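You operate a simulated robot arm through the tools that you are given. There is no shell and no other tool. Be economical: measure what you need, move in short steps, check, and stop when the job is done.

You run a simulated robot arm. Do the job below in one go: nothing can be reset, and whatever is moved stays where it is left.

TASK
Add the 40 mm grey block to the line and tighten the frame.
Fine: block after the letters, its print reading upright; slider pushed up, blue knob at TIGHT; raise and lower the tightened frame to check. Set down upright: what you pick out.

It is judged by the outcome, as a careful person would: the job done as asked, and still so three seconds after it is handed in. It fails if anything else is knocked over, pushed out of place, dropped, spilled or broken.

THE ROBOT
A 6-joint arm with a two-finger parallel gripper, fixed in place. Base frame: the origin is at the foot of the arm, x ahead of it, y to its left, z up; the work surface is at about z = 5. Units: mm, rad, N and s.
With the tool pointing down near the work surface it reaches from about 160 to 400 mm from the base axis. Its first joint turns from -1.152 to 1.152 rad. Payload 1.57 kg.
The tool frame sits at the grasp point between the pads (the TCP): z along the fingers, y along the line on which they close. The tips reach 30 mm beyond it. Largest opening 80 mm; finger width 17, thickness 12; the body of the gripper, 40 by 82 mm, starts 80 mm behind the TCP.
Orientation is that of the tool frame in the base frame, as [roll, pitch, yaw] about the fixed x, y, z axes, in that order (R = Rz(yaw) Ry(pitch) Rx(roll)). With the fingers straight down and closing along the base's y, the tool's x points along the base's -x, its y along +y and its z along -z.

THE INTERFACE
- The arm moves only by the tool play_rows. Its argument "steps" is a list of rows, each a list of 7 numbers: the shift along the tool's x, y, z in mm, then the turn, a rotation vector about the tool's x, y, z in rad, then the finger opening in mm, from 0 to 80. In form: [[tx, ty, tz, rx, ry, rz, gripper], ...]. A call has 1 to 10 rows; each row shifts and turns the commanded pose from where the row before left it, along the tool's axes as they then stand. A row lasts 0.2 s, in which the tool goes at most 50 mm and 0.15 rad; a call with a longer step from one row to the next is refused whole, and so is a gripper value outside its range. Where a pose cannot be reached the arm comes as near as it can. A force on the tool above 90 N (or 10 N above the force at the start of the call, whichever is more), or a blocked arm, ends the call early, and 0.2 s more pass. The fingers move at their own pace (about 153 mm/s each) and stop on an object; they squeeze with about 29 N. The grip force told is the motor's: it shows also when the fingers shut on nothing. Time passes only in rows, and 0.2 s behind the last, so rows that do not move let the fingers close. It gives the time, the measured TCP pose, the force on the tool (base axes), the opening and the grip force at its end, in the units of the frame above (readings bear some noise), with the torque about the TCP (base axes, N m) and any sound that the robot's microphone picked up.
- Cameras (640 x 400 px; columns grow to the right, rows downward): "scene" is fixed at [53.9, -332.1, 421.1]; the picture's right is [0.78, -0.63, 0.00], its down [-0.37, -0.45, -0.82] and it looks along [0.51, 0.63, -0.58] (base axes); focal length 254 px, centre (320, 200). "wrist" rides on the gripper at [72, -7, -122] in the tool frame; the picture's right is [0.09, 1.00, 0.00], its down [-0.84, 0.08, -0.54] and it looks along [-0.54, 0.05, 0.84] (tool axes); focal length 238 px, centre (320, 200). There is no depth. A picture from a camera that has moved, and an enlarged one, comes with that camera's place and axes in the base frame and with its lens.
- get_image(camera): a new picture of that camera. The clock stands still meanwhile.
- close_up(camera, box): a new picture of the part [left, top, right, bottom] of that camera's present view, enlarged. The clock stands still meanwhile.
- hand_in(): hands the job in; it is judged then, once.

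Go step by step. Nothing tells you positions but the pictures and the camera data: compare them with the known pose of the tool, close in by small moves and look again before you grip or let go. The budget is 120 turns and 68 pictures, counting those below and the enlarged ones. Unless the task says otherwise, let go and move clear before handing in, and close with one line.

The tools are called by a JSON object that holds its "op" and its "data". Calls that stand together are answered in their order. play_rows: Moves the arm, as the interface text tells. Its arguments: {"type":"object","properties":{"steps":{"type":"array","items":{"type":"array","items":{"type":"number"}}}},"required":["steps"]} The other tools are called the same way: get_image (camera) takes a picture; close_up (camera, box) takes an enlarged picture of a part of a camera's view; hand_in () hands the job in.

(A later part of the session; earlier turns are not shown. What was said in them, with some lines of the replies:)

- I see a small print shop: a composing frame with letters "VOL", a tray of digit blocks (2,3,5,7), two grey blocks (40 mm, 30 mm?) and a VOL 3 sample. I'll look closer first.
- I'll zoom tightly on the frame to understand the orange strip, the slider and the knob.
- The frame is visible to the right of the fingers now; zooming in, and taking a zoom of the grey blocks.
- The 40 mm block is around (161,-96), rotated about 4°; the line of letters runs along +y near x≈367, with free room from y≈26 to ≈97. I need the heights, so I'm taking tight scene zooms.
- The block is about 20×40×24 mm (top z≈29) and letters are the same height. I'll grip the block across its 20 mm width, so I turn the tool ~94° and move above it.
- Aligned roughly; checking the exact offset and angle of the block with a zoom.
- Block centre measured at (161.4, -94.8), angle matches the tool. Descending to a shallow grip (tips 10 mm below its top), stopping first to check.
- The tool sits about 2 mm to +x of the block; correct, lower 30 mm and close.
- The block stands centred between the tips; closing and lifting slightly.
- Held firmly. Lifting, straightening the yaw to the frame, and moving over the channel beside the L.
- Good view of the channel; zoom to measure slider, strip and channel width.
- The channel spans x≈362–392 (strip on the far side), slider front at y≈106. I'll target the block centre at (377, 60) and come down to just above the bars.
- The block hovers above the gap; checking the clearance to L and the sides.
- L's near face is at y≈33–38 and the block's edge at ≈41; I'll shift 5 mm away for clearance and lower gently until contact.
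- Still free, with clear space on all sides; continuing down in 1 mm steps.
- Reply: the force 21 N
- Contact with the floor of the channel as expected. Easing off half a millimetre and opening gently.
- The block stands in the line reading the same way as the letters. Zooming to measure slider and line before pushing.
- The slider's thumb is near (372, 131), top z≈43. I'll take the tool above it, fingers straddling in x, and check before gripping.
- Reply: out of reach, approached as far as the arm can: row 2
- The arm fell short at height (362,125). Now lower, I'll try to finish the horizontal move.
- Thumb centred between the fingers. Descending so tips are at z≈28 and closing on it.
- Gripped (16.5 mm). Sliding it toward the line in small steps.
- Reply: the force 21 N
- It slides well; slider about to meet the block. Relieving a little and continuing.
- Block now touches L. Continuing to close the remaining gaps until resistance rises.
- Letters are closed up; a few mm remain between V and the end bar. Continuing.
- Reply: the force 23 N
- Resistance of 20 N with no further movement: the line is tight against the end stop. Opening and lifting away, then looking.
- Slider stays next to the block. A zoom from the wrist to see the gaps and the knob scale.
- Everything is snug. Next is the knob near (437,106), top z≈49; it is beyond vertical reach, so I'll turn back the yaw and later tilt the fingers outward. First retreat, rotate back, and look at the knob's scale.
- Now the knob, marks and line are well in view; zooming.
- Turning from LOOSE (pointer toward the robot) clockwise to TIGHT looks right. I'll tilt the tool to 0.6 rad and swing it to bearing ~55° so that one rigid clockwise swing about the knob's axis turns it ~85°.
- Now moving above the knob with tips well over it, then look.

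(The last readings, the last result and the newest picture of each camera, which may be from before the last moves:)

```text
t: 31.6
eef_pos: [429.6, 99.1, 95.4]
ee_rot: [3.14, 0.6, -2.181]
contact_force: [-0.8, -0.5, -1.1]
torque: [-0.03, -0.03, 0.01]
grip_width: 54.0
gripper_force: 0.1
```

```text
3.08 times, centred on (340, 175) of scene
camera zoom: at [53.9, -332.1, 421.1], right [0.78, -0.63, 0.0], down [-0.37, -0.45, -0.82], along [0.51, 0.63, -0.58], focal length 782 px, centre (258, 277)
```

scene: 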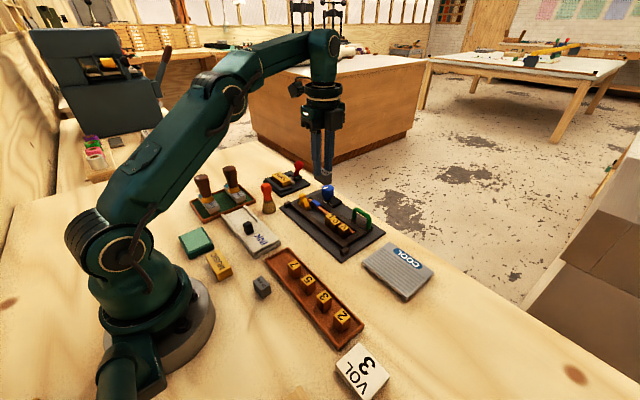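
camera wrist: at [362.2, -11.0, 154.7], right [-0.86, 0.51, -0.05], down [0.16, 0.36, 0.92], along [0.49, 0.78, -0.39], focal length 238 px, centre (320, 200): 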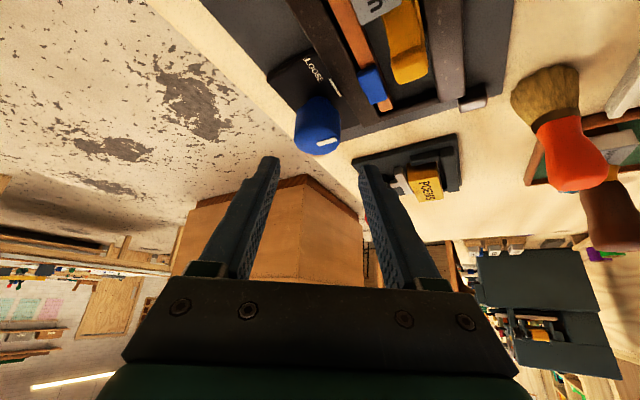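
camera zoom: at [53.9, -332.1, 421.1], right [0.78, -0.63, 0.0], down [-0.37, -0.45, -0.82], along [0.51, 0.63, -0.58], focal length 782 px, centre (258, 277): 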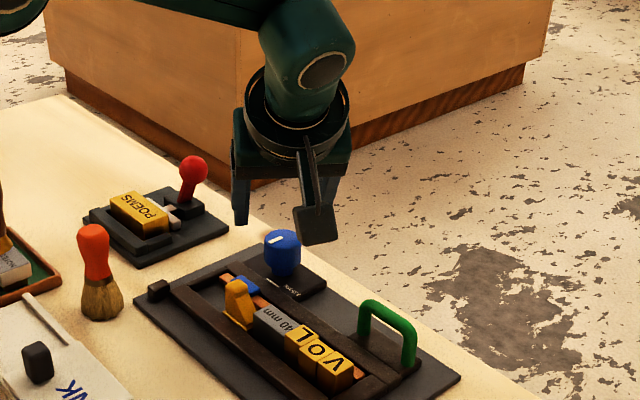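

The knob axis is confirmed at (439,106.5). Shifting 3 mm out and lowering 41 mm so the pads flank the knob.

{"op": "play_rows", "data": {"steps": [[-1.4, -2.5, 1, 0, 0, 0, 54], [11.3, 0, 16.5, 0, 0, 0, 54], [6, 0, 8.7, 0, 0, 0, 54], [5.9, 0, 8.6, 0, 0, 0, 54], [0, 0, 0, 0, 0, 0, 54]]}}

{"op": "get_image", "data": {"camera": "wrist"}}

{"op": "close_up", "data": {"camera": "scene", "box": [290, 160, 370, 220]}}

```text
t: 32.8
eef_pos: [436.0, 100.0, 53.5]
ee_rot: [3.141, 0.601, -2.182]
contact_force: [1.8, -0.2, 0.7]
torque: [-0.02, 0.0, -0.03]
grip_width: 54.0
gripper_force: 0.0
```

```text
23 pictures are left
camera wrist: at [366.7, -10.7, 113.5], right [-0.86, 0.51, -0.05], down [0.16, 0.36, 0.92], along [0.49, 0.78, -0.39], focal length 238 px, centre (320, 200)
```

wrist: 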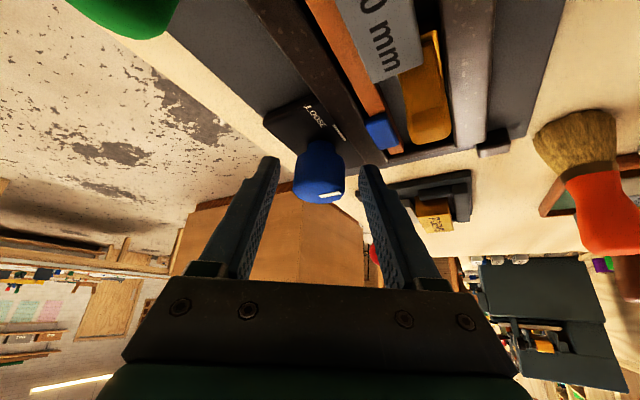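

```text
6.67 times, centred on (330, 190) of scene
camera zoom: at [53.9, -332.1, 421.1], right [0.78, -0.63, 0.0], down [-0.37, -0.45, -0.82], along [0.51, 0.63, -0.58], focal length 1694 px, centre (253, 267)
```

zoom: 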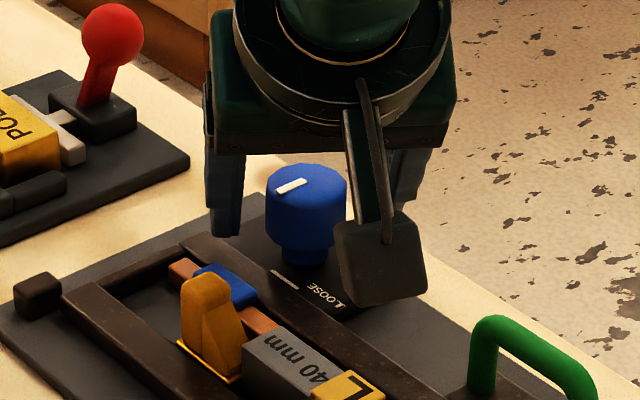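

Knob centred between the fingers. Closing on it.

{"op": "play_rows", "data": {"steps": [[0, 0, 0, 0, 0, 0, 40], [0, 0, 0, 0, 0, 0, 30], [0, 0, 0, 0, 0, 0, 28], [0, 0, 0, 0, 0, 0, 28]]}}

```text
t: 33.8
eef_pos: [436.7, 98.7, 54.1]
ee_rot: [-3.141, 0.602, -2.181]
contact_force: [5.9, -0.3, -5.2]
torque: [0.07, -0.26, -0.06]
grip_width: 33.3
gripper_force: 41.5
```

Gripped (33 mm). Turning clockwise about the knob's axis, a first short step.

{"op": "play_rows", "data": {"steps": [[-0.05, 1.1, 0.04, 0.0678, 0, 0.099, 28], [-0.05, 1.1, 0.04, 0.0678, 0, 0.099, 28], [-0.05, 1.1, 0.04, 0.0678, 0, 0.099, 28], [0, 0, 0, 0, 0, 0, 28]]}}

{"op": "close_up", "data": {"camera": "scene", "box": [290, 160, 370, 220]}}

```text
t: 34.8
eef_pos: [432.5, 102.2, 53.9]
ee_rot: [3.142, 0.601, -2.545]
contact_force: [2.0, -0.4, -0.4]
torque: [-0.21, 0.22, -0.02]
grip_width: 33.2
gripper_force: 41.3
```

```text
6.67 times, centred on (330, 190) of scene
camera zoom: at [53.9, -332.1, 421.1], right [0.78, -0.63, 0.0], down [-0.37, -0.45, -0.82], along [0.51, 0.63, -0.58], focal length 1694 px, centre (253, 267)
```

zoom: 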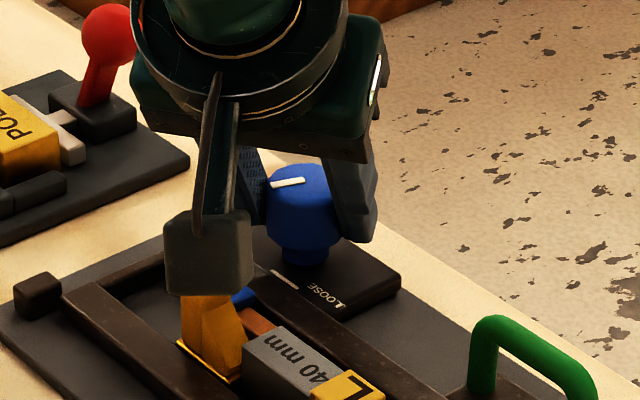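

The knob turns with the fingers. Continuing.

{"op": "play_rows", "data": {"steps": [[-0.05, 1.1, 0.04, 0.0678, 0, 0.099, 28], [-0.05, 1.1, 0.04, 0.0678, 0, 0.099, 28], [-0.05, 1.1, 0.04, 0.0678, 0, 0.099, 28], [-0.05, 1.1, 0.04, 0.0678, 0, 0.099, 28], [-0.05, 1.1, 0.04, 0.0678, 0, 0.099, 28], [-0.05, 1.1, 0.04, 0.0678, 0, 0.099, 28], [0, 0, 0, 0, 0, 0, 28]]}}

{"op": "get_image", "data": {"camera": "wrist"}}

```text
t: 36.4
eef_pos: [448.0, 93.7, 65.3]
ee_rot: [-3.108, 0.616, -2.929]
contact_force: [-0.6, 38.6, -9.5]
torque: [0.16, -0.48, -0.3]
grip_width: 62.1
gripper_force: 19.3
out of reach, approached as far as the arm can: row 3, 4, 5, 6
```

```text
20 pictures are left
camera wrist: at [321.7, 63.0, 124.0], right [-0.26, 0.96, -0.08], down [0.34, 0.17, 0.92], along [0.9, 0.22, -0.37], focal length 238 px, centre (320, 200)
```

wrist: 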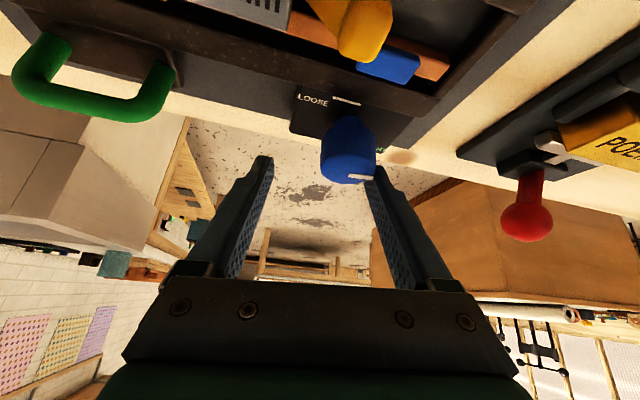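

The arm reached a limit partway and the fingers got pried open against the knob. I stop pushing: open wide to relieve the force.

{"op": "play_rows", "data": {"steps": [[0, 0, 0, 0, 0, 0, 75], [0, 0, 0, 0, 0, 0, 78]]}}

```text
t: 37.0
eef_pos: [446.0, 87.0, 64.9]
ee_rot: [-3.094, 0.61, -2.936]
contact_force: [0.1, -0.4, -0.3]
torque: [-0.01, 0.01, -0.04]
grip_width: 77.8
gripper_force: 0.1
```

{"op": "close_up", "data": {"camera": "scene", "box": [270, 150, 390, 250]}}

{"op": "close_up", "data": {"camera": "wrist", "box": [250, 60, 450, 220]}}

```text
4.00 times, centred on (330, 200) of scene
camera zoom: at [53.9, -332.2, 421.1], right [0.78, -0.63, 0.0], down [-0.37, -0.45, -0.82], along [0.51, 0.63, -0.58], focal length 1016 px, centre (280, 200)
```

zoom: 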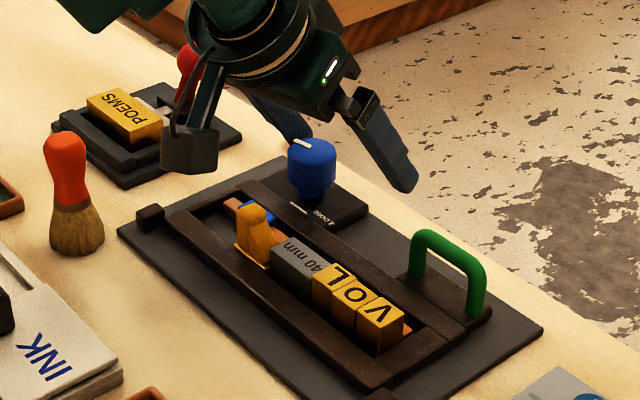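

```text
2.50 times, centred on (350, 140) of wrist
camera zoom: at [321.3, 59.2, 123.9], right [-0.25, 0.96, -0.09], down [0.35, 0.18, 0.92], along [0.9, 0.2, -0.38], focal length 596 px, centre (245, 350)
```

zoom: 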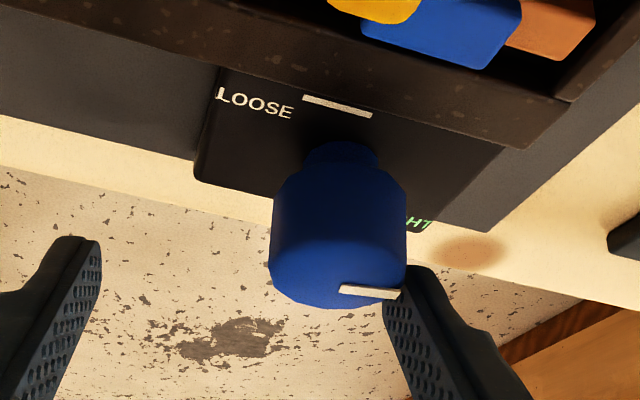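

The frame and line are undisturbed and the knob's pointer has turned to about +y (halfway). I'll back off upward, and re-grip on a better side of the arm's limit.

{"op": "play_rows", "data": {"steps": [[-8.6, 0, -12.3, 0, 0, 0, 78], [-14.3, 0, -20.5, 0, 0, 0, 78], [-8.6, 0, -12.3, 0, 0, 0, 78], [15.5, 6, -29, 0, 0, 0, 70], [15.5, 6, -29, -0.047, 0.01, 0, 60], [0, 0, 0, 0, 0, 0, 54]]}}

{"op": "play_rows", "data": {"steps": [[0, 0, 0, -0.074, 0, -0.108, 54], [0, 0, 0, -0.074, 0, -0.108, 54], [0, 0, 0, -0.074, 0, -0.108, 54], [0, 0, 0, -0.074, 0, -0.108, 54], [0, 0, 0, -0.074, 0, -0.108, 54], [0, 0, 0, -0.074, 0, -0.108, 54], [0, 0, 0, -0.074, 0, -0.108, 54], [0, 0, 0, -0.074, 0, -0.108, 54], [0, 0, 0, 0, 0, 0, 54]]}}

{"op": "close_up", "data": {"camera": "scene", "box": [290, 160, 386, 232]}}

```text
t: 38.4
eef_pos: [387.6, 92.6, 148.7]
ee_rot: [3.14, 0.599, -2.933]
contact_force: [0.2, 0.7, -0.5]
torque: [0.0, -0.01, 0.01]
grip_width: 54.0
gripper_force: 0.1
```

```text
t: 40.4
eef_pos: [386.6, 91.8, 148.1]
ee_rot: [3.139, 0.602, -1.884]
contact_force: [0.5, 0.0, 1.0]
torque: [0.0, 0.05, -0.03]
grip_width: 54.1
gripper_force: 0.0
```

```text
5.56 times, centred on (338, 196) of scene
camera zoom: at [53.9, -332.2, 421.1], right [0.78, -0.63, 0.0], down [-0.37, -0.45, -0.82], along [0.51, 0.63, -0.58], focal length 1411 px, centre (220, 222)
```

zoom: 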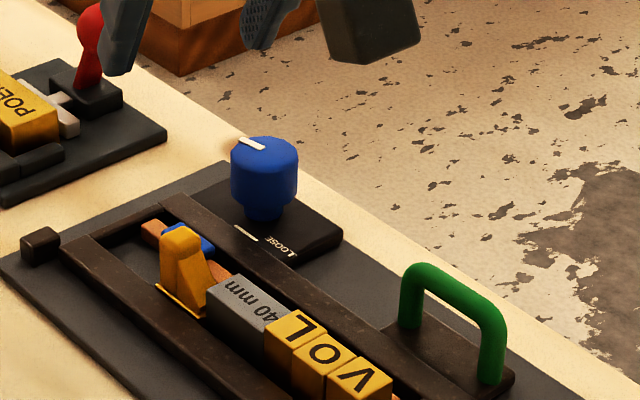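

The side strip has moved in toward the letters, so the direction is right; the pointer is ~75° on its way. Now going above the knob again with bearing 72°.

{"op": "play_rows", "data": {"steps": [[6.5, -22.5, 27.7, 0, 0, 0, 54], [6.5, -22.6, 27.7, 0, 0, 0, 54], [0, 0, 0, 0, 0, 0, 54]]}}

{"op": "get_image", "data": {"camera": "wrist"}}

```text
t: 41.2
eef_pos: [436.4, 96.0, 96.2]
ee_rot: [-3.141, 0.599, -1.886]
contact_force: [-0.1, 0.2, -0.5]
torque: [0.01, 0.02, 0.03]
grip_width: 54.2
gripper_force: 0.1
```

```text
16 pictures are left
camera wrist: at [402.5, -28.5, 155.9], right [-0.97, 0.24, -0.05], down [0.05, 0.39, 0.92], along [0.24, 0.89, -0.39], focal length 238 px, centre (320, 200)
```

wrist: 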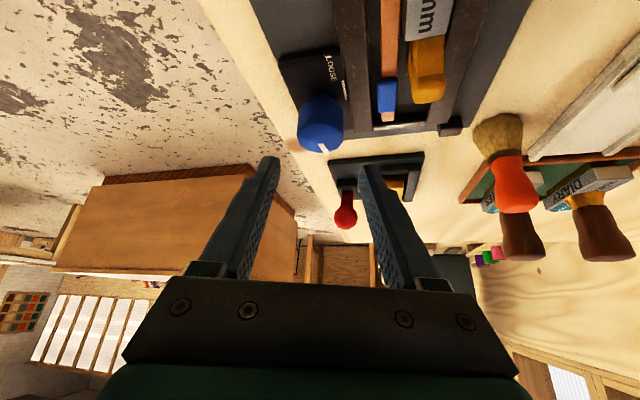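

Aligned. Lowering and gripping the knob again.

{"op": "play_rows", "data": {"steps": [[11, 0.3, 18, 0, 0, 0, 54], [6, 0, 9, 0, 0, 0, 54], [5, 0, 8.8, 0, 0, 0, 54], [0, 0, 0, 0, 0, 0, 40], [0, 0, 0, 0, 0, 0, 28], [0, 0, 0, 0, 0, 0, 28]]}}

{"op": "play_rows", "data": {"steps": [[-0.05, 1.1, 0.04, 0.0678, 0, 0.099, 28], [-0.05, 1.1, 0.04, 0.0678, 0, 0.099, 28], [-0.05, 1.1, 0.04, 0.0678, 0, 0.099, 28], [0, 0, 0, 0, 0, 0, 28]]}}

```text
t: 42.6
eef_pos: [437.5, 100.2, 53.6]
ee_rot: [-3.141, 0.6, -1.886]
contact_force: [8.0, -3.2, -1.3]
torque: [0.0, -0.18, -0.11]
grip_width: 35.2
gripper_force: 3.7
```

```text
t: 43.6
eef_pos: [433.7, 101.5, 53.8]
ee_rot: [3.14, 0.6, -2.248]
contact_force: [7.7, -6.6, -0.8]
torque: [-0.18, -0.16, -0.09]
grip_width: 37.3
gripper_force: 5.2
```

Grip force reads low; commanding a firmer close and looking.

{"op": "play_rows", "data": {"steps": [[0, 0, 0, 0, 0, 0, 10], [0, 0, 0, 0, 0, 0, 10]]}}

{"op": "close_up", "data": {"camera": "scene", "box": [300, 165, 364, 205]}}

```text
t: 44.2
eef_pos: [434.4, 100.7, 53.6]
ee_rot: [-3.137, 0.603, -2.247]
contact_force: [14.6, -15.1, 0.8]
torque: [-0.31, -0.17, -0.21]
grip_width: 33.1
gripper_force: 41.4
```

```text
10.00 times, centred on (332, 185) of scene
camera zoom: at [53.9, -332.2, 421.1], right [0.78, -0.63, 0.0], down [-0.37, -0.45, -0.82], along [0.51, 0.63, -0.58], focal length 2540 px, centre (200, 350)
```

zoom: 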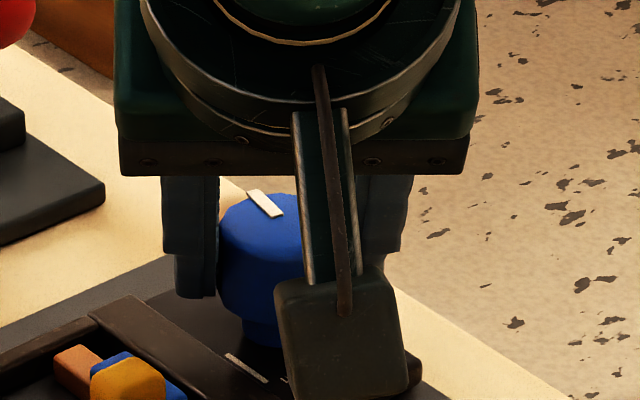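

Grip is firm now and the pointer has turned on to ~76°. Continuing, with a small centring correction.

{"op": "play_rows", "data": {"steps": [[-0.05, 0.3, 0.04, 0.0678, 0, 0.099, 10], [-0.05, 1.0, 0.04, 0.0678, 0, 0.099, 10], [0, 0, 0, 0, 0, 0, 10]]}}

{"op": "play_rows", "data": {"steps": [[-0.05, 1.0, 0.04, 0.0678, 0, 0.099, 10], [-0.05, 1.0, 0.04, 0.0678, 0, 0.099, 10], [0, 0, 0, 0, 0, 0, 10]]}}

{"op": "get_image", "data": {"camera": "wrist"}}

```text
t: 45.0
eef_pos: [434.2, 101.5, 54.0]
ee_rot: [-3.141, 0.603, -2.488]
contact_force: [10.0, -18.5, 2.9]
torque: [-0.73, 0.19, -0.2]
grip_width: 33.1
gripper_force: 41.7
```

```text
t: 45.8
eef_pos: [431.6, 103.5, 53.6]
ee_rot: [-3.141, 0.604, -2.728]
contact_force: [15.5, -18.1, -3.2]
torque: [-0.59, -0.48, -0.19]
grip_width: 33.1
gripper_force: 40.9
```

```text
14 pictures are left
camera wrist: at [317.5, 45.1, 113.9], right [-0.47, 0.88, -0.05], down [0.32, 0.23, 0.92], along [0.82, 0.42, -0.39], focal length 238 px, centre (320, 200)
```

wrist: 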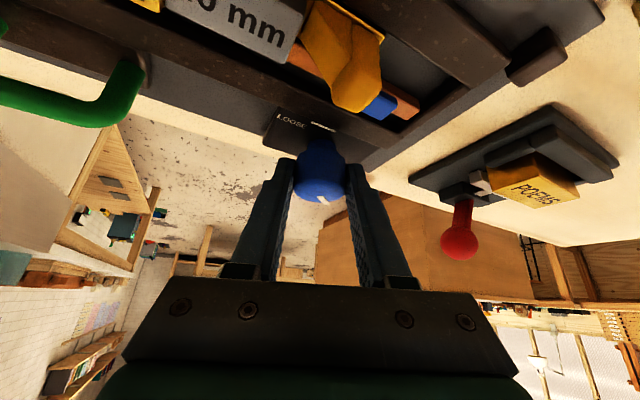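

Pointer at roughly 49° now. Releasing, lifting, swinging back for a last turn; I'll look at the scale meanwhile.

{"op": "play_rows", "data": {"steps": [[0, 0, 0, 0, 0, 0, 54], [0, 0, 0, 0, 0, 0, 54], [-12, 0, -17.3, 0, 0, 0, 54], [-14, 0, -20, 0, 0, 0, 54], [0, 0, 0, 0, 0, 0, 54]]}}

{"op": "close_up", "data": {"camera": "wrist", "box": [260, 60, 400, 180]}}

{"op": "close_up", "data": {"camera": "scene", "box": [300, 165, 380, 225]}}

```text
t: 47.0
eef_pos: [432.3, 104.5, 100.3]
ee_rot: [3.139, 0.598, -2.727]
contact_force: [0.4, 0.1, 0.0]
torque: [0.01, -0.01, 0.02]
grip_width: 54.1
gripper_force: 0.1
```

```text
3.33 times, centred on (330, 120) of wrist
camera zoom: at [317.4, 46.0, 160.1], right [-0.47, 0.88, -0.05], down [0.32, 0.23, 0.92], along [0.82, 0.42, -0.39], focal length 794 px, centre (287, 467)
```

zoom: 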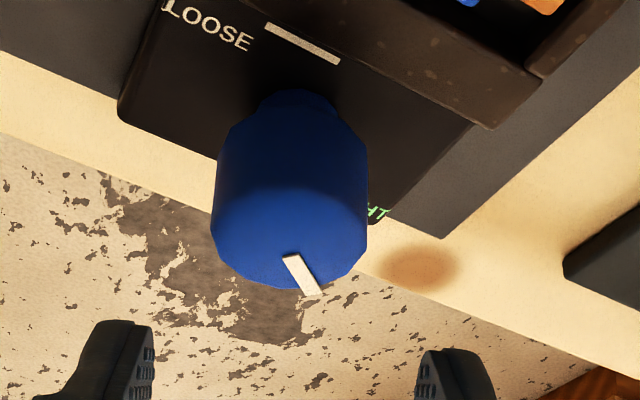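

```text
6.67 times, centred on (340, 195) of scene
camera zoom: at [53.9, -332.1, 421.1], right [0.78, -0.63, 0.0], down [-0.37, -0.45, -0.82], along [0.51, 0.63, -0.58], focal length 1694 px, centre (187, 233)
```

zoom: 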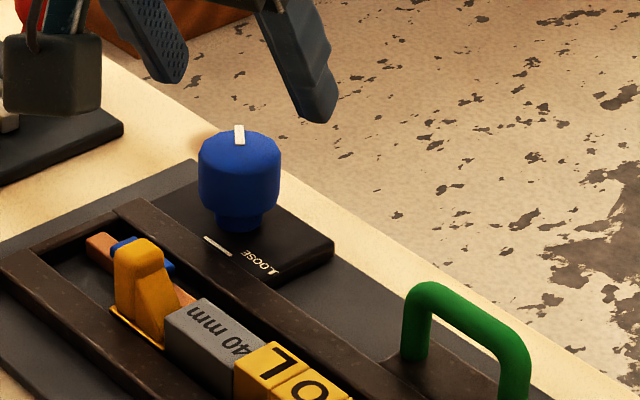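

Pointer at ~52°; the TIGHT triangle sits at about 30–34°, so ~20° more. Swinging back and re-gripping.

{"op": "play_rows", "data": {"steps": [[0, 0, 0, -0.074, 0, -0.108, 54], [0, 0, 0, -0.074, 0, -0.108, 54], [0, 0, 0, -0.074, 0, -0.108, 54], [0, 0, 0, -0.074, 0, -0.108, 54], [0, 0, 0, 0, 0, 0, 54]]}}

```text
t: 48.2
eef_pos: [433.0, 104.4, 98.8]
ee_rot: [3.14, 0.601, -2.201]
contact_force: [-0.3, -0.8, 0.4]
torque: [0.0, 0.01, -0.01]
grip_width: 54.1
gripper_force: 0.0
```

{"op": "play_rows", "data": {"steps": [[3.3, -3.9, -2.3, 0, 0, 0, 54], [10, 0, 14.5, 0, 0, 0, 54], [9, 0, 13, 0, 0, 0, 54], [6.6, 0, 9.8, 0, 0, 0, 54], [0, 0, 0, 0, 0, 0, 54]]}}

{"op": "get_image", "data": {"camera": "wrist"}}

```text
t: 49.4
eef_pos: [432.9, 97.1, 54.3]
ee_rot: [-3.141, 0.601, -2.204]
contact_force: [-0.2, -0.1, 0.5]
torque: [0.01, 0.0, -0.02]
grip_width: 54.0
gripper_force: 0.1
```

```text
11 pictures are left
camera wrist: at [362.3, -10.6, 114.8], right [-0.85, 0.53, -0.05], down [0.17, 0.35, 0.92], along [0.5, 0.77, -0.39], focal length 238 px, centre (320, 200)
```

wrist: 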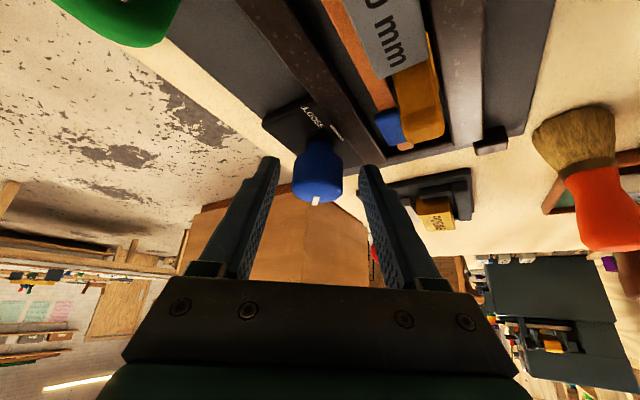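

Well centred. Gripping and turning about 14°, checking the torque.

{"op": "play_rows", "data": {"steps": [[0, 0, 0, 0, 0, 0, 38], [0, 0, 0, 0, 0, 0, 10], [0, 0, 0, 0, 0, 0, 10], [0, 0, 0, 0, 0, 0, 10]]}}

{"op": "play_rows", "data": {"steps": [[-0.05, 1.1, 0.04, 0.0678, 0, 0.099, 10], [-0.05, 1.1, 0.04, 0.0678, 0, 0.099, 10], [0, 0, 0, 0, 0, 0, 10]]}}

```text
t: 50.4
eef_pos: [433.8, 96.0, 54.3]
ee_rot: [-3.139, 0.602, -2.202]
contact_force: [11.3, -4.3, -6.6]
torque: [0.13, -0.68, -0.16]
grip_width: 33.1
gripper_force: 41.5
```

```text
t: 51.2
eef_pos: [430.6, 99.1, 54.8]
ee_rot: [3.142, 0.601, -2.443]
contact_force: [-0.3, -20.2, 9.2]
torque: [-0.88, 0.34, -0.22]
grip_width: 33.0
gripper_force: 41.0
```

{"op": "play_rows", "data": {"steps": [[-0.05, 0.4, 0.04, 0.0678, 0, 0.099, 10], [0, 0, 0, 0, 0, 0, 10], [0, 0, 0, 0, 0, 0, 10]]}}

{"op": "play_rows", "data": {"steps": [[-0.03, 0.7, 0.02, 0.034, 0, 0.05, 10], [0, 0, 0, 0, 0, 0, 10]]}}

{"op": "close_up", "data": {"camera": "scene", "box": [300, 165, 380, 225]}}

```text
t: 52.0
eef_pos: [429.1, 99.7, 54.5]
ee_rot: [3.137, 0.601, -2.565]
contact_force: [-8.0, -17.5, 13.1]
torque: [-0.38, 0.15, -0.11]
grip_width: 33.2
gripper_force: 41.9
```

```text
t: 52.6
eef_pos: [430.7, 101.1, 56.4]
ee_rot: [3.14, 0.6, -2.623]
contact_force: [0.5, -8.0, 4.8]
torque: [-0.39, 0.06, 0.28]
grip_width: 33.2
gripper_force: 41.5
```

```text
6.67 times, centred on (340, 195) of scene
camera zoom: at [53.9, -332.1, 421.1], right [0.78, -0.63, 0.0], down [-0.37, -0.45, -0.82], along [0.51, 0.63, -0.58], focal length 1694 px, centre (187, 233)
```

zoom: 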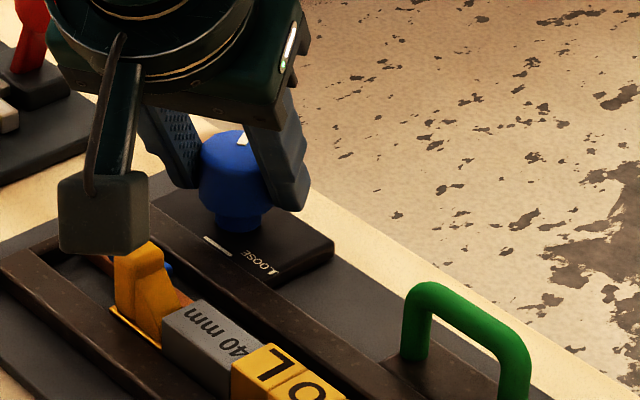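

Pointer now ~34°. One more small nudge to feel for the stop.

{"op": "play_rows", "data": {"steps": [[-0.03, 0.7, 0.02, 0.034, 0, 0.05, 10], [-0.03, 0.7, 0.02, 0.034, 0, 0.05, 10], [0, 0, 0, 0, 0, 0, 10]]}}

```text
t: 53.4
eef_pos: [429.4, 102.2, 55.3]
ee_rot: [3.139, 0.6, -2.743]
contact_force: [3.0, -0.8, 0.6]
torque: [-0.16, -0.06, 0.33]
grip_width: 33.0
gripper_force: 41.0
```

Slight resistance is building. Releasing, backing off and swinging the camera to the +y side to read the scale.

{"op": "play_rows", "data": {"steps": [[0, 0, 0, 0, 0, 0, 54], [0, 0, 0, 0, 0, 0, 54], [-12, 0, -17.3, 0, 0, 0, 54], [-14, 0, -20, 0, 0, 0, 54], [5.8, 8.7, -28.2, 0, 0, 0, 54], [5.8, 8.7, -28.2, 0, 0, 0, 54]]}}

{"op": "play_rows", "data": {"steps": [[0, 0, 0, 0.0753, 0, 0.1096, 54], [0, 0, 0, 0.0753, 0, 0.1096, 54], [0, 0, 0, 0.0753, 0, 0.1096, 54], [0, 0, 0, 0.0753, 0, 0.1096, 54], [0, 0, 0, 0.0753, 0, 0.1096, 54], [0, 0, 0, 0.0753, 0, 0.1096, 54], [0, 0, 0, 0.0753, 0, 0.1096, 54], [0, 0, 0, 0, 0, 0, 54]]}}

{"op": "get_image", "data": {"camera": "wrist"}}

```text
t: 54.8
eef_pos: [384.6, 102.7, 139.6]
ee_rot: [3.139, 0.598, -2.746]
contact_force: [0.7, 0.2, -0.6]
torque: [0.0, 0.02, 0.0]
grip_width: 54.0
gripper_force: 0.1
```

```text
t: 56.6
eef_pos: [385.6, 102.0, 140.1]
ee_rot: [3.14, 0.598, 2.606]
contact_force: [0.1, 1.3, -0.6]
torque: [0.03, -0.03, 0.0]
grip_width: 54.2
gripper_force: 0.1
```

```text
9 pictures are left
camera wrist: at [272.0, 161.5, 200.4], right [0.44, 0.9, -0.05], down [0.37, -0.13, 0.92], along [0.82, -0.42, -0.39], focal length 238 px, centre (320, 200)
```

wrist: 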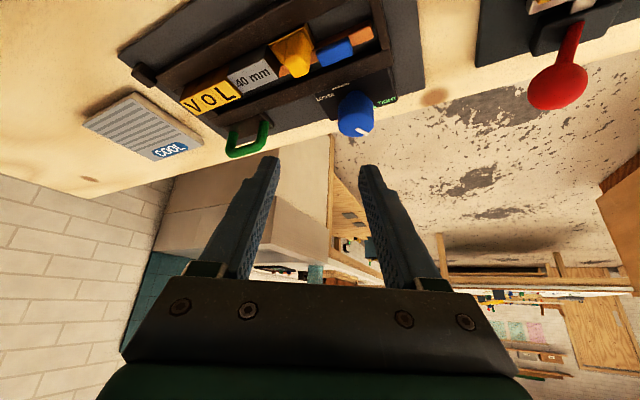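

{"op": "close_up", "data": {"camera": "wrist", "box": [220, 25, 412, 145]}}

```text
3.33 times, centred on (316, 85) of wrist
camera zoom: at [272.0, 161.5, 200.4], right [0.44, 0.9, -0.05], down [0.37, -0.13, 0.92], along [0.82, -0.42, -0.39], focal length 794 px, centre (333, 583)
```

zoom: 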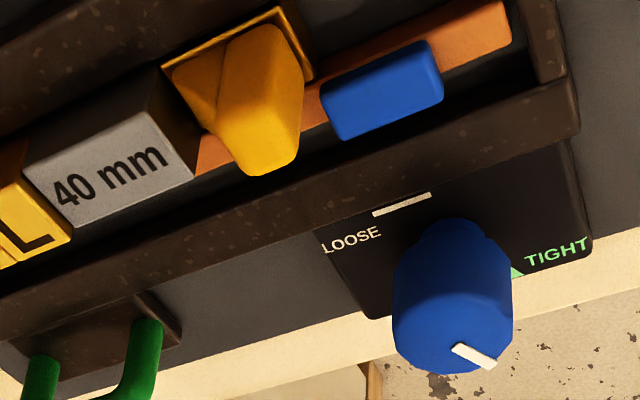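

Pointer is at about 33°, right by the TIGHT triangle, and my last nudge didn't turn it further — it's tight, with the strip pressing on the line. Next is the green handle (bar at about (428,-29,52), along y). The near corner posts look like a hinge. I retreat, straighten and turn the tool so it closes along x.

{"op": "play_rows", "data": {"steps": [[-2.6, -41.1, -22.4, 0, 0, 0, 54], [-2.6, -41.1, -22.4, 0, 0, 0, 54], [0, 0, 0, 0, 0.1495, 0, 40], [0, 0, 0, 0, 0.1495, 0, 40], [0, 0, 0, 0, 0.1495, 0, 40], [0, 0, 0, 0, 0.1495, 0, 40], [0, 0, 0, 0, 0, 0.14, 30], [0, 0, 0, 0, 0, 0.14, 30]]}}

{"op": "play_rows", "data": {"steps": [[0, 0, 0, 0, 0, 0.148, 30], [0, 0, 0, 0, 0, 0.148, 30], [0, 0, 0, 0, 0, 0.148, 30], [0, 0, 0, 0, 0, 0.148, 30], [0, 0, 0, 0, 0, 0.148, 30], [0, 0, 0, -0.117, 0, 0.026, 30], [0, 0, 0, -0.117, 0, 0, 30], [0, 0, 0, -0.116, 0, 0, 30], [0, 0, 0, 0, 0, 0, 30]]}}

```text
t: 58.4
eef_pos: [325.4, 41.3, 180.3]
ee_rot: [-3.141, -0.001, 2.329]
contact_force: [-0.3, 0.3, 0.4]
torque: [-0.03, 0.0, 0.0]
grip_width: 30.1
gripper_force: 0.0
```

```text
t: 60.4
eef_pos: [326.1, 41.9, 179.9]
ee_rot: [2.792, -0.001, 1.564]
contact_force: [0.8, 0.5, 0.2]
torque: [-0.01, -0.01, 0.03]
grip_width: 29.8
gripper_force: 0.1
```

Now moving to 40 mm before the handle along the tool's axis, then look.

{"op": "play_rows", "data": {"steps": [[-23.5, 17.4, 31.7, 0, 0, 0, 30], [-23.5, 17.4, 31.7, 0, 0, 0, 30], [-23.4, 17.3, 31.7, 0, 0, 0, 30], [0, 0, 0, 0, 0, 0, 30]]}}

{"op": "get_image", "data": {"camera": "wrist"}}

```text
t: 61.4
eef_pos: [407.5, -30.1, 107.0]
ee_rot: [2.79, -0.002, 1.564]
contact_force: [0.4, -0.1, -0.9]
torque: [0.01, 0.01, 0.0]
grip_width: 30.0
gripper_force: 0.0
```

```text
7 pictures are left
camera wrist: at [359.3, 42.0, 219.5], right [0.94, 0.09, 0.34], down [-0.12, -0.84, 0.53], along [0.33, -0.54, -0.77], focal length 238 px, centre (320, 200)
```

wrist: 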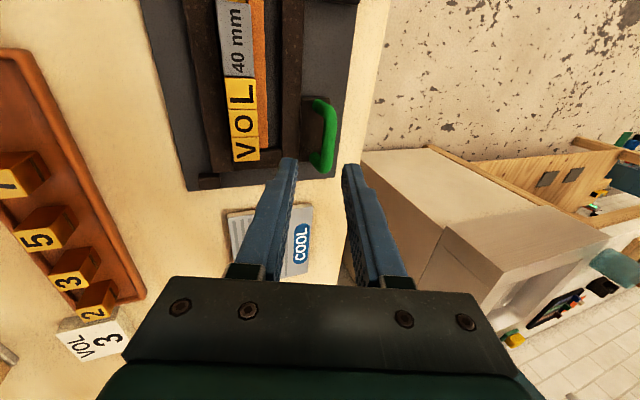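

The view shows the line VOL + 40 mm neatly clamped. I need the handle position more exactly; zooming.

{"op": "close_up", "data": {"camera": "wrist", "box": [280, 80, 376, 190]}}

```text
3.64 times, centred on (328, 135) of wrist
camera zoom: at [359.3, 42.0, 219.5], right [0.94, 0.09, 0.34], down [-0.12, -0.84, 0.53], along [0.33, -0.54, -0.77], focal length 867 px, centre (291, 436)
```

zoom: 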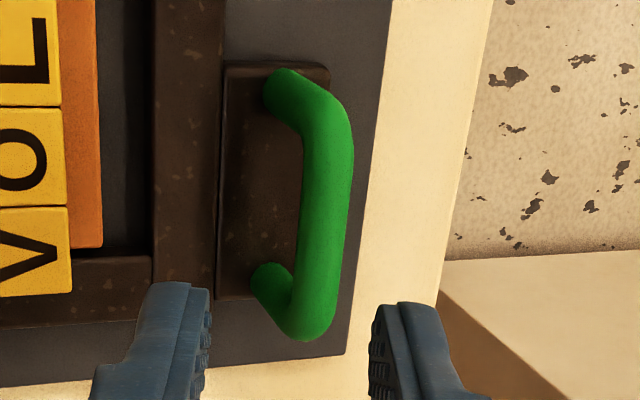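

Handle bar centre is at about (436,-24.5,42). Aligning on it and advancing along the tool axis with the fingers 28 mm open.

{"op": "play_rows", "data": {"steps": [[5.7, 4.5, 0, 0, 0, 0, 28], [0, 0, 16, 0, 0, 0, 28], [0, 0, 14, 0, 0, 0, 28], [0, 0, 8, 0, 0, 0, 28], [0, 0, 0, 0, 0, 0, 28]]}}

{"op": "get_image", "data": {"camera": "wrist"}}

```text
t: 62.6
eef_pos: [424.5, -22.4, 73.0]
ee_rot: [2.79, -0.001, 1.564]
contact_force: [0.4, -0.1, -0.4]
torque: [-0.02, 0.01, 0.01]
grip_width: 28.1
gripper_force: 0.1
```

```text
5 pictures are left
camera wrist: at [377.0, 48.4, 186.1], right [0.94, 0.09, 0.34], down [-0.12, -0.84, 0.53], along [0.33, -0.54, -0.77], focal length 238 px, centre (320, 200)
```

wrist: 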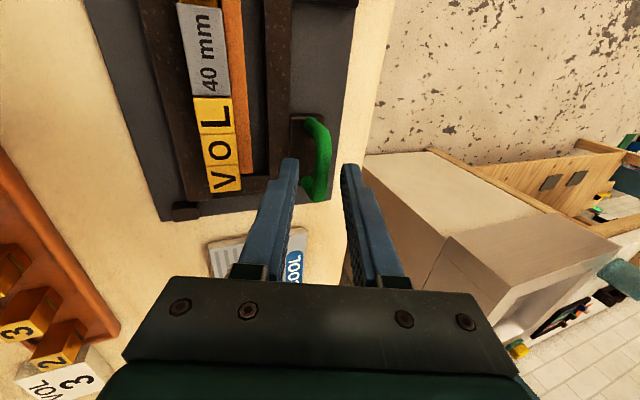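

Bar lies between the fingers. Advancing the last 11 mm and closing.

{"op": "play_rows", "data": {"steps": [[0, 0, 6, 0, 0, 0, 28], [0, 0, 5, 0, 0, 0, 28], [0, 0, 0, 0, 0, 0, 5], [0, 0, 0, 0, 0, 0, 2], [0, 0, 0, 0, 0, 0, 2]]}}

```text
t: 63.8
eef_pos: [428.7, -24.5, 64.0]
ee_rot: [2.784, -0.001, 1.566]
contact_force: [15.9, 0.3, 0.1]
torque: [-0.38, -0.33, 0.41]
grip_width: 10.6
gripper_force: 29.0
```

Gripped the bar. A cautious 4 mm lift to feel how the frame moves.

{"op": "play_rows", "data": {"steps": [[0, 0.7, -1.9, 0, 0, 0, 2], [0, 0.7, -1.9, 0, 0, 0, 2], [0, 0, 0, 0, 0, 0, 2]]}}

{"op": "close_up", "data": {"camera": "scene", "box": [270, 160, 398, 250]}}

```text
t: 64.6
eef_pos: [428.8, -23.3, 67.9]
ee_rot: [2.792, -0.001, 1.564]
contact_force: [12.7, -9.9, -0.6]
torque: [-0.25, -0.22, 0.42]
grip_width: 10.6
gripper_force: 28.8
```

```text
4.44 times, centred on (334, 205) of scene
camera zoom: at [53.9, -332.2, 421.1], right [0.78, -0.63, 0.0], down [-0.37, -0.45, -0.82], along [0.51, 0.63, -0.58], focal length 1129 px, centre (258, 178)
```

zoom: 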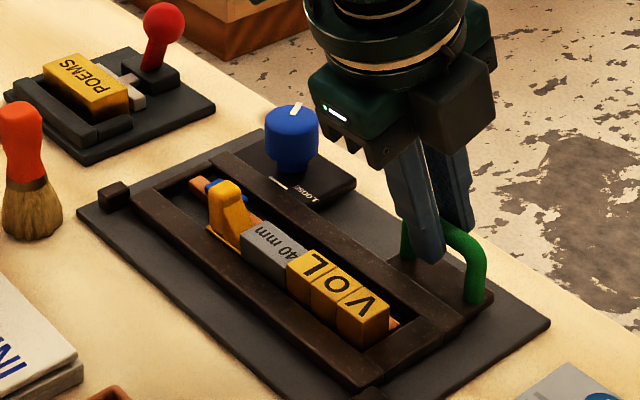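

Barely any load so far; lifting another 6 mm along the expected hinge arc, watching the forces.

{"op": "play_rows", "data": {"steps": [[0, 0.1, -3.2, 0, 0, 0, 2], [0, 0.1, -3.1, 0, 0, 0, 2], [0, 0, 0, 0, 0, 0, 2]]}}

```text
t: 65.4
eef_pos: [425.3, -23.3, 73.6]
ee_rot: [2.794, 0.001, 1.565]
contact_force: [9.2, -17.0, -1.6]
torque: [-0.27, -0.2, 0.39]
grip_width: 10.9
gripper_force: 28.7
```

{"op": "close_up", "data": {"camera": "scene", "box": [270, 160, 398, 250]}}

```text
4.44 times, centred on (334, 205) of scene
camera zoom: at [53.9, -332.2, 421.1], right [0.78, -0.63, 0.0], down [-0.37, -0.45, -0.82], along [0.51, 0.63, -0.58], focal length 1129 px, centre (258, 178)
```

zoom: 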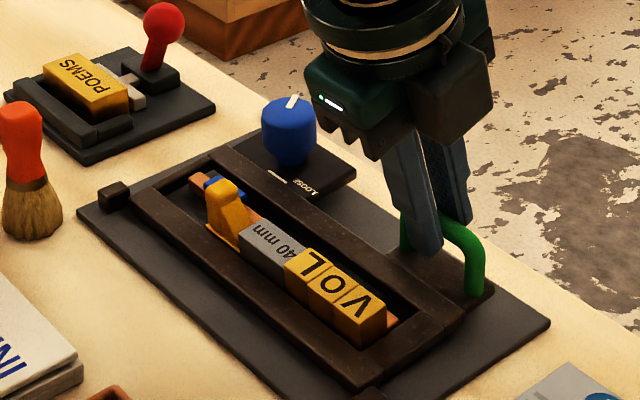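

It is hinged at the near edge and rising, with everything held in place. Raising further along the arc, with a slight sideways relief.

{"op": "play_rows", "data": {"steps": [[-1, -0.6, -5.2, 0, 0, 0, 2], [0, -0.7, -5.2, 0, 0, 0, 2], [0, -0.8, -5.2, 0, 0, 0, 2], [0, -0.9, -5.2, 0, 0, 0, 2], [0, 0, 0, 0, 0, 0, 2]]}}

```text
t: 66.6
eef_pos: [414.6, -22.3, 91.6]
ee_rot: [2.796, -0.004, 1.563]
contact_force: [8.7, -5.4, -20.8]
torque: [-0.26, -0.03, 0.25]
grip_width: 10.8
gripper_force: 29.1
```

{"op": "play_rows", "data": {"steps": [[0, -1.5, -5, 0, 0, 0, 2], [0, -1.6, -5, 0, 0, 0, 2], [0, -1.7, -5, 0, 0, 0, 2], [0, 0, 0, 0, 0, 0, 2]]}}

{"op": "close_up", "data": {"camera": "scene", "box": [270, 160, 398, 250]}}

```text
t: 67.6
eef_pos: [405.1, -24.3, 104.0]
ee_rot: [2.789, -0.002, 1.563]
contact_force: [-0.1, -0.1, 0.0]
torque: [0.01, -0.04, 0.02]
grip_width: 2.0
gripper_force: 0.1
```

```text
4.44 times, centred on (334, 205) of scene
camera zoom: at [53.9, -332.1, 421.1], right [0.78, -0.63, 0.0], down [-0.37, -0.45, -0.82], along [0.51, 0.63, -0.58], focal length 1129 px, centre (258, 178)
```

zoom: 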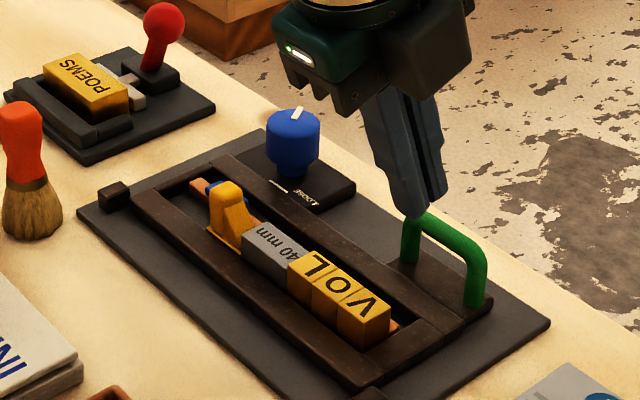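

The fingers slipped off near the top (resistance suggests an upper stop) and the frame settled back; the line still looks intact. I'll redo this properly: grip deeper, raise less, then lower under control.

{"op": "play_rows", "data": {"steps": [[0, 8.5, 0, 0, 0, 0, 26], [0, 0, 0, 0, 0, 0, 26], [0, 0, 20, 0, 0, 0, 26], [0, 0, 14, 0, 0, 0, 26], [0, 0, 9, 0, 0, 0, 26], [0, 0, 7.5, 0, 0, 0, 26], [0, 0, 0, 0, 0, 0, 26]]}}

```text
t: 69.2
eef_pos: [432.5, -24.0, 60.3]
ee_rot: [2.791, -0.002, 1.565]
contact_force: [0.1, 0.9, 0.5]
torque: [0.01, 0.07, 0.0]
grip_width: 26.3
gripper_force: 0.1
```

{"op": "close_up", "data": {"camera": "wrist", "box": [140, 0, 400, 210]}}

{"op": "play_rows", "data": {"steps": [[0, 0, 0, 0, 0, 0, 5], [0, 0, 0, 0, 0, 0, 1], [0, 0, 0, 0, 0, 0, 1]]}}

```text
1.90 times, centred on (270, 105) of wrist
camera zoom: at [384.2, 47.3, 172.3], right [0.94, 0.09, 0.34], down [-0.12, -0.84, 0.53], along [0.33, -0.54, -0.77], focal length 454 px, centre (415, 381)
```

zoom: 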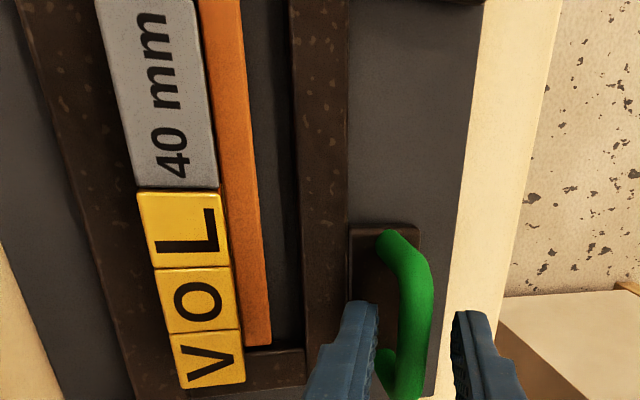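

```text
t: 70.0
eef_pos: [430.8, -24.2, 59.2]
ee_rot: [2.794, 0.0, 1.564]
contact_force: [-9.6, 1.2, 0.7]
torque: [-0.32, 0.17, 0.42]
grip_width: 11.0
gripper_force: 28.9
```

Line is perfectly intact and the handle is well gripped. Raising with a rigid rotation about the hinge in small steps.

{"op": "play_rows", "data": {"steps": [[0, -0.7, -5.2, -0.05, 0, 0, 1], [0, -0.7, -5.2, -0.05, 0, 0, 1], [0, 0, 0, 0, 0, 0, 1]]}}

{"op": "play_rows", "data": {"steps": [[0, -0.7, -5.2, -0.05, 0, 0, 1], [0, 0, 0, 0, 0, 0, 1]]}}

{"op": "play_rows", "data": {"steps": [[0, -0.7, -5.2, -0.05, 0, 0, 1], [0, 0, 0, 0, 0, 0, 1]]}}

```text
t: 70.8
eef_pos: [424.9, -24.1, 68.7]
ee_rot: [2.695, -0.003, 1.563]
contact_force: [-7.9, -2.2, -9.6]
torque: [-0.22, 0.2, 0.43]
grip_width: 10.5
gripper_force: 28.7
```

```text
t: 71.4
eef_pos: [421.9, -25.3, 73.3]
ee_rot: [2.647, -0.003, 1.564]
contact_force: [-8.7, 1.1, -12.0]
torque: [-0.32, 0.2, 0.38]
grip_width: 10.6
gripper_force: 28.6
```

```text
t: 72.0
eef_pos: [419.9, -24.3, 76.9]
ee_rot: [2.597, 0.0, 1.564]
contact_force: [-12.9, 9.5, -14.2]
torque: [-0.25, 0.31, 0.4]
grip_width: 11.1
gripper_force: 29.0
```

Smooth with steady weight. Two more steps up.

{"op": "play_rows", "data": {"steps": [[0.3, -0.6, -5.2, -0.05, 0, 0, 1], [0, 0, 0, 0, 0, 0, 1]]}}

{"op": "play_rows", "data": {"steps": [[0, -0.6, -5.2, -0.05, 0, 0, 1], [0, 0, 0, 0, 0, 0, 1]]}}

{"op": "close_up", "data": {"camera": "scene", "box": [270, 150, 398, 250]}}

```text
t: 72.6
eef_pos: [415.2, -24.4, 80.4]
ee_rot: [2.548, -0.002, 1.562]
contact_force: [-14.4, 14.3, -17.0]
torque: [-0.29, 0.31, 0.32]
grip_width: 10.7
gripper_force: 28.8
```

```text
t: 73.2
eef_pos: [416.2, -25.0, 80.2]
ee_rot: [2.549, -0.001, 1.565]
contact_force: [-15.2, 14.8, -16.0]
torque: [-0.06, 0.32, 0.51]
grip_width: 11.0
gripper_force: 29.0
out of reach, approached as far as the arm can: row 1
```

```text
4.00 times, centred on (334, 200) of scene
camera zoom: at [54.0, -332.1, 421.1], right [0.78, -0.63, 0.0], down [-0.37, -0.45, -0.82], along [0.51, 0.63, -0.58], focal length 1016 px, centre (264, 200)
```

zoom: 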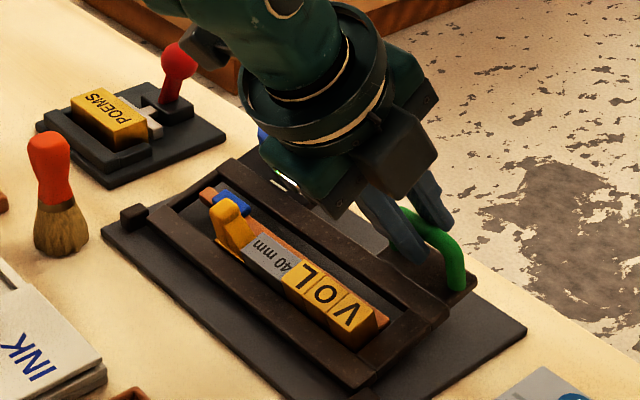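

Raised ~14°, line holds firmly. A few mm more without rotating, then lower back down the same arc.

{"op": "play_rows", "data": {"steps": [[0, 0.2, -4, 0, 0, 0, 1], [0, 0.2, -4, 0, 0, 0, 1], [0, 0, 0, 0, 0, 0, 1]]}}

```text
t: 74.0
eef_pos: [415.5, -23.9, 80.2]
ee_rot: [2.55, -0.002, 1.564]
contact_force: [-14.7, 13.7, -16.0]
torque: [-0.05, 0.36, 0.49]
grip_width: 10.9
gripper_force: 27.8
out of reach, approached as far as the arm can: row 1, 2
```

{"op": "play_rows", "data": {"steps": [[0, 0.9, 0, 0.05, 0, 0, 1], [0, 1.0, -3, 0.05, 0, 0, 1], [0, 0.9, -4, 0.05, 0, 0, 1], [0, 0, 0, 0, 0, 0, 1]]}}

```text
t: 75.0
eef_pos: [413.4, -25.8, 87.6]
ee_rot: [2.653, 0.001, 1.562]
contact_force: [-6.5, -11.3, -26.8]
torque: [-0.35, 0.33, 0.31]
grip_width: 10.6
gripper_force: 28.5
```

Raised to about 19° and still firm. Now lowering smoothly along the same arc.

{"op": "play_rows", "data": {"steps": [[0, 0.74, 4, 0.0175, 0, 0, 1], [0, 0.74, 4, 0.0175, 0, 0, 1], [0, 0.51, 4.05, 0.0175, 0, 0, 1], [0, 0.51, 4.05, 0.0175, 0, 0, 1], [0, 0.38, 4.03, 0.0175, 0, 0, 1], [0, 0.38, 4.03, 0.0175, 0, 0, 1], [0, 0, 0, 0, 0, 0, 1]]}}

```text
t: 76.6
eef_pos: [427.3, -23.9, 68.4]
ee_rot: [2.757, 0.003, 1.564]
contact_force: [-17.2, -21.6, -13.2]
torque: [-0.68, 0.39, 0.25]
grip_width: 11.0
gripper_force: 28.7
```

{"op": "play_rows", "data": {"steps": [[-0.7, -1.0, 3, 0.0175, 0, 0, 1], [0, 0, 2.5, 0.0175, 0, 0, 1], [0, 0, 2, 0, 0, 0, 1], [0, 0, 0, 0, 0, 0, 1]]}}

```text
t: 77.6
eef_pos: [429.7, -23.4, 63.5]
ee_rot: [2.788, -0.002, 1.565]
contact_force: [-27.8, -5.5, 14.9]
torque: [-0.22, 0.45, 0.45]
grip_width: 10.8
gripper_force: 28.3
```

{"op": "play_rows", "data": {"steps": [[0, -1.5, 0.5, 0, 0, 0, 1], [0, 0, 0, 0, 0, 0, 1]]}}

```text
t: 78.2
eef_pos: [430.0, -22.8, 61.9]
ee_rot: [2.78, -0.004, 1.565]
contact_force: [-19.4, 6.1, 17.2]
torque: [-0.02, 0.22, 0.5]
grip_width: 10.8
gripper_force: 28.1
```

The sign of the force shows the frame resting on its base. Opening gently and withdrawing along the tool axis.

{"op": "play_rows", "data": {"steps": [[0, 0, 0, 0, 0, 0, 18], [0, 0, 0, 0, 0, 0, 28], [0, 0, 0, 0, 0, 0, 28], [0, 0, -15, 0, 0, 0, 28], [0, 0, -30, 0, 0, 0, 28], [0, -10, -40, 0, 0, 0, 28], [0, -20, -40, 0, 0, 0, 28], [0, 0, 0, 0, 0, 0, 28]]}}

{"op": "get_image", "data": {"camera": "wrist"}}

```text
t: 80.0
eef_pos: [356.4, -23.2, 168.3]
ee_rot: [2.782, -0.003, 1.564]
contact_force: [-0.8, -0.3, 0.2]
torque: [-0.04, 0.04, 0.02]
grip_width: 28.0
gripper_force: 0.0
```

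```text
refused: no pictures are left
```

The arm is clear of the frame. I have no pictures left, so I'm handing in on the force readings and the last pictures taken.

{"op": "hand_in", "data": {}}

```text
The job is handed in.
```

I placed the 40 mm block upright after VOL, pushed the slider up against it and turned the knob to the TIGHT mark. I then raised the frame by its handle to about 19° and lowered it. On the first lift the handle slipped out of the grip and the frame fell back, but the line still looked intact. I had no pictures left to check the frame after the final lowering; the forces suggested it was resting on its base.
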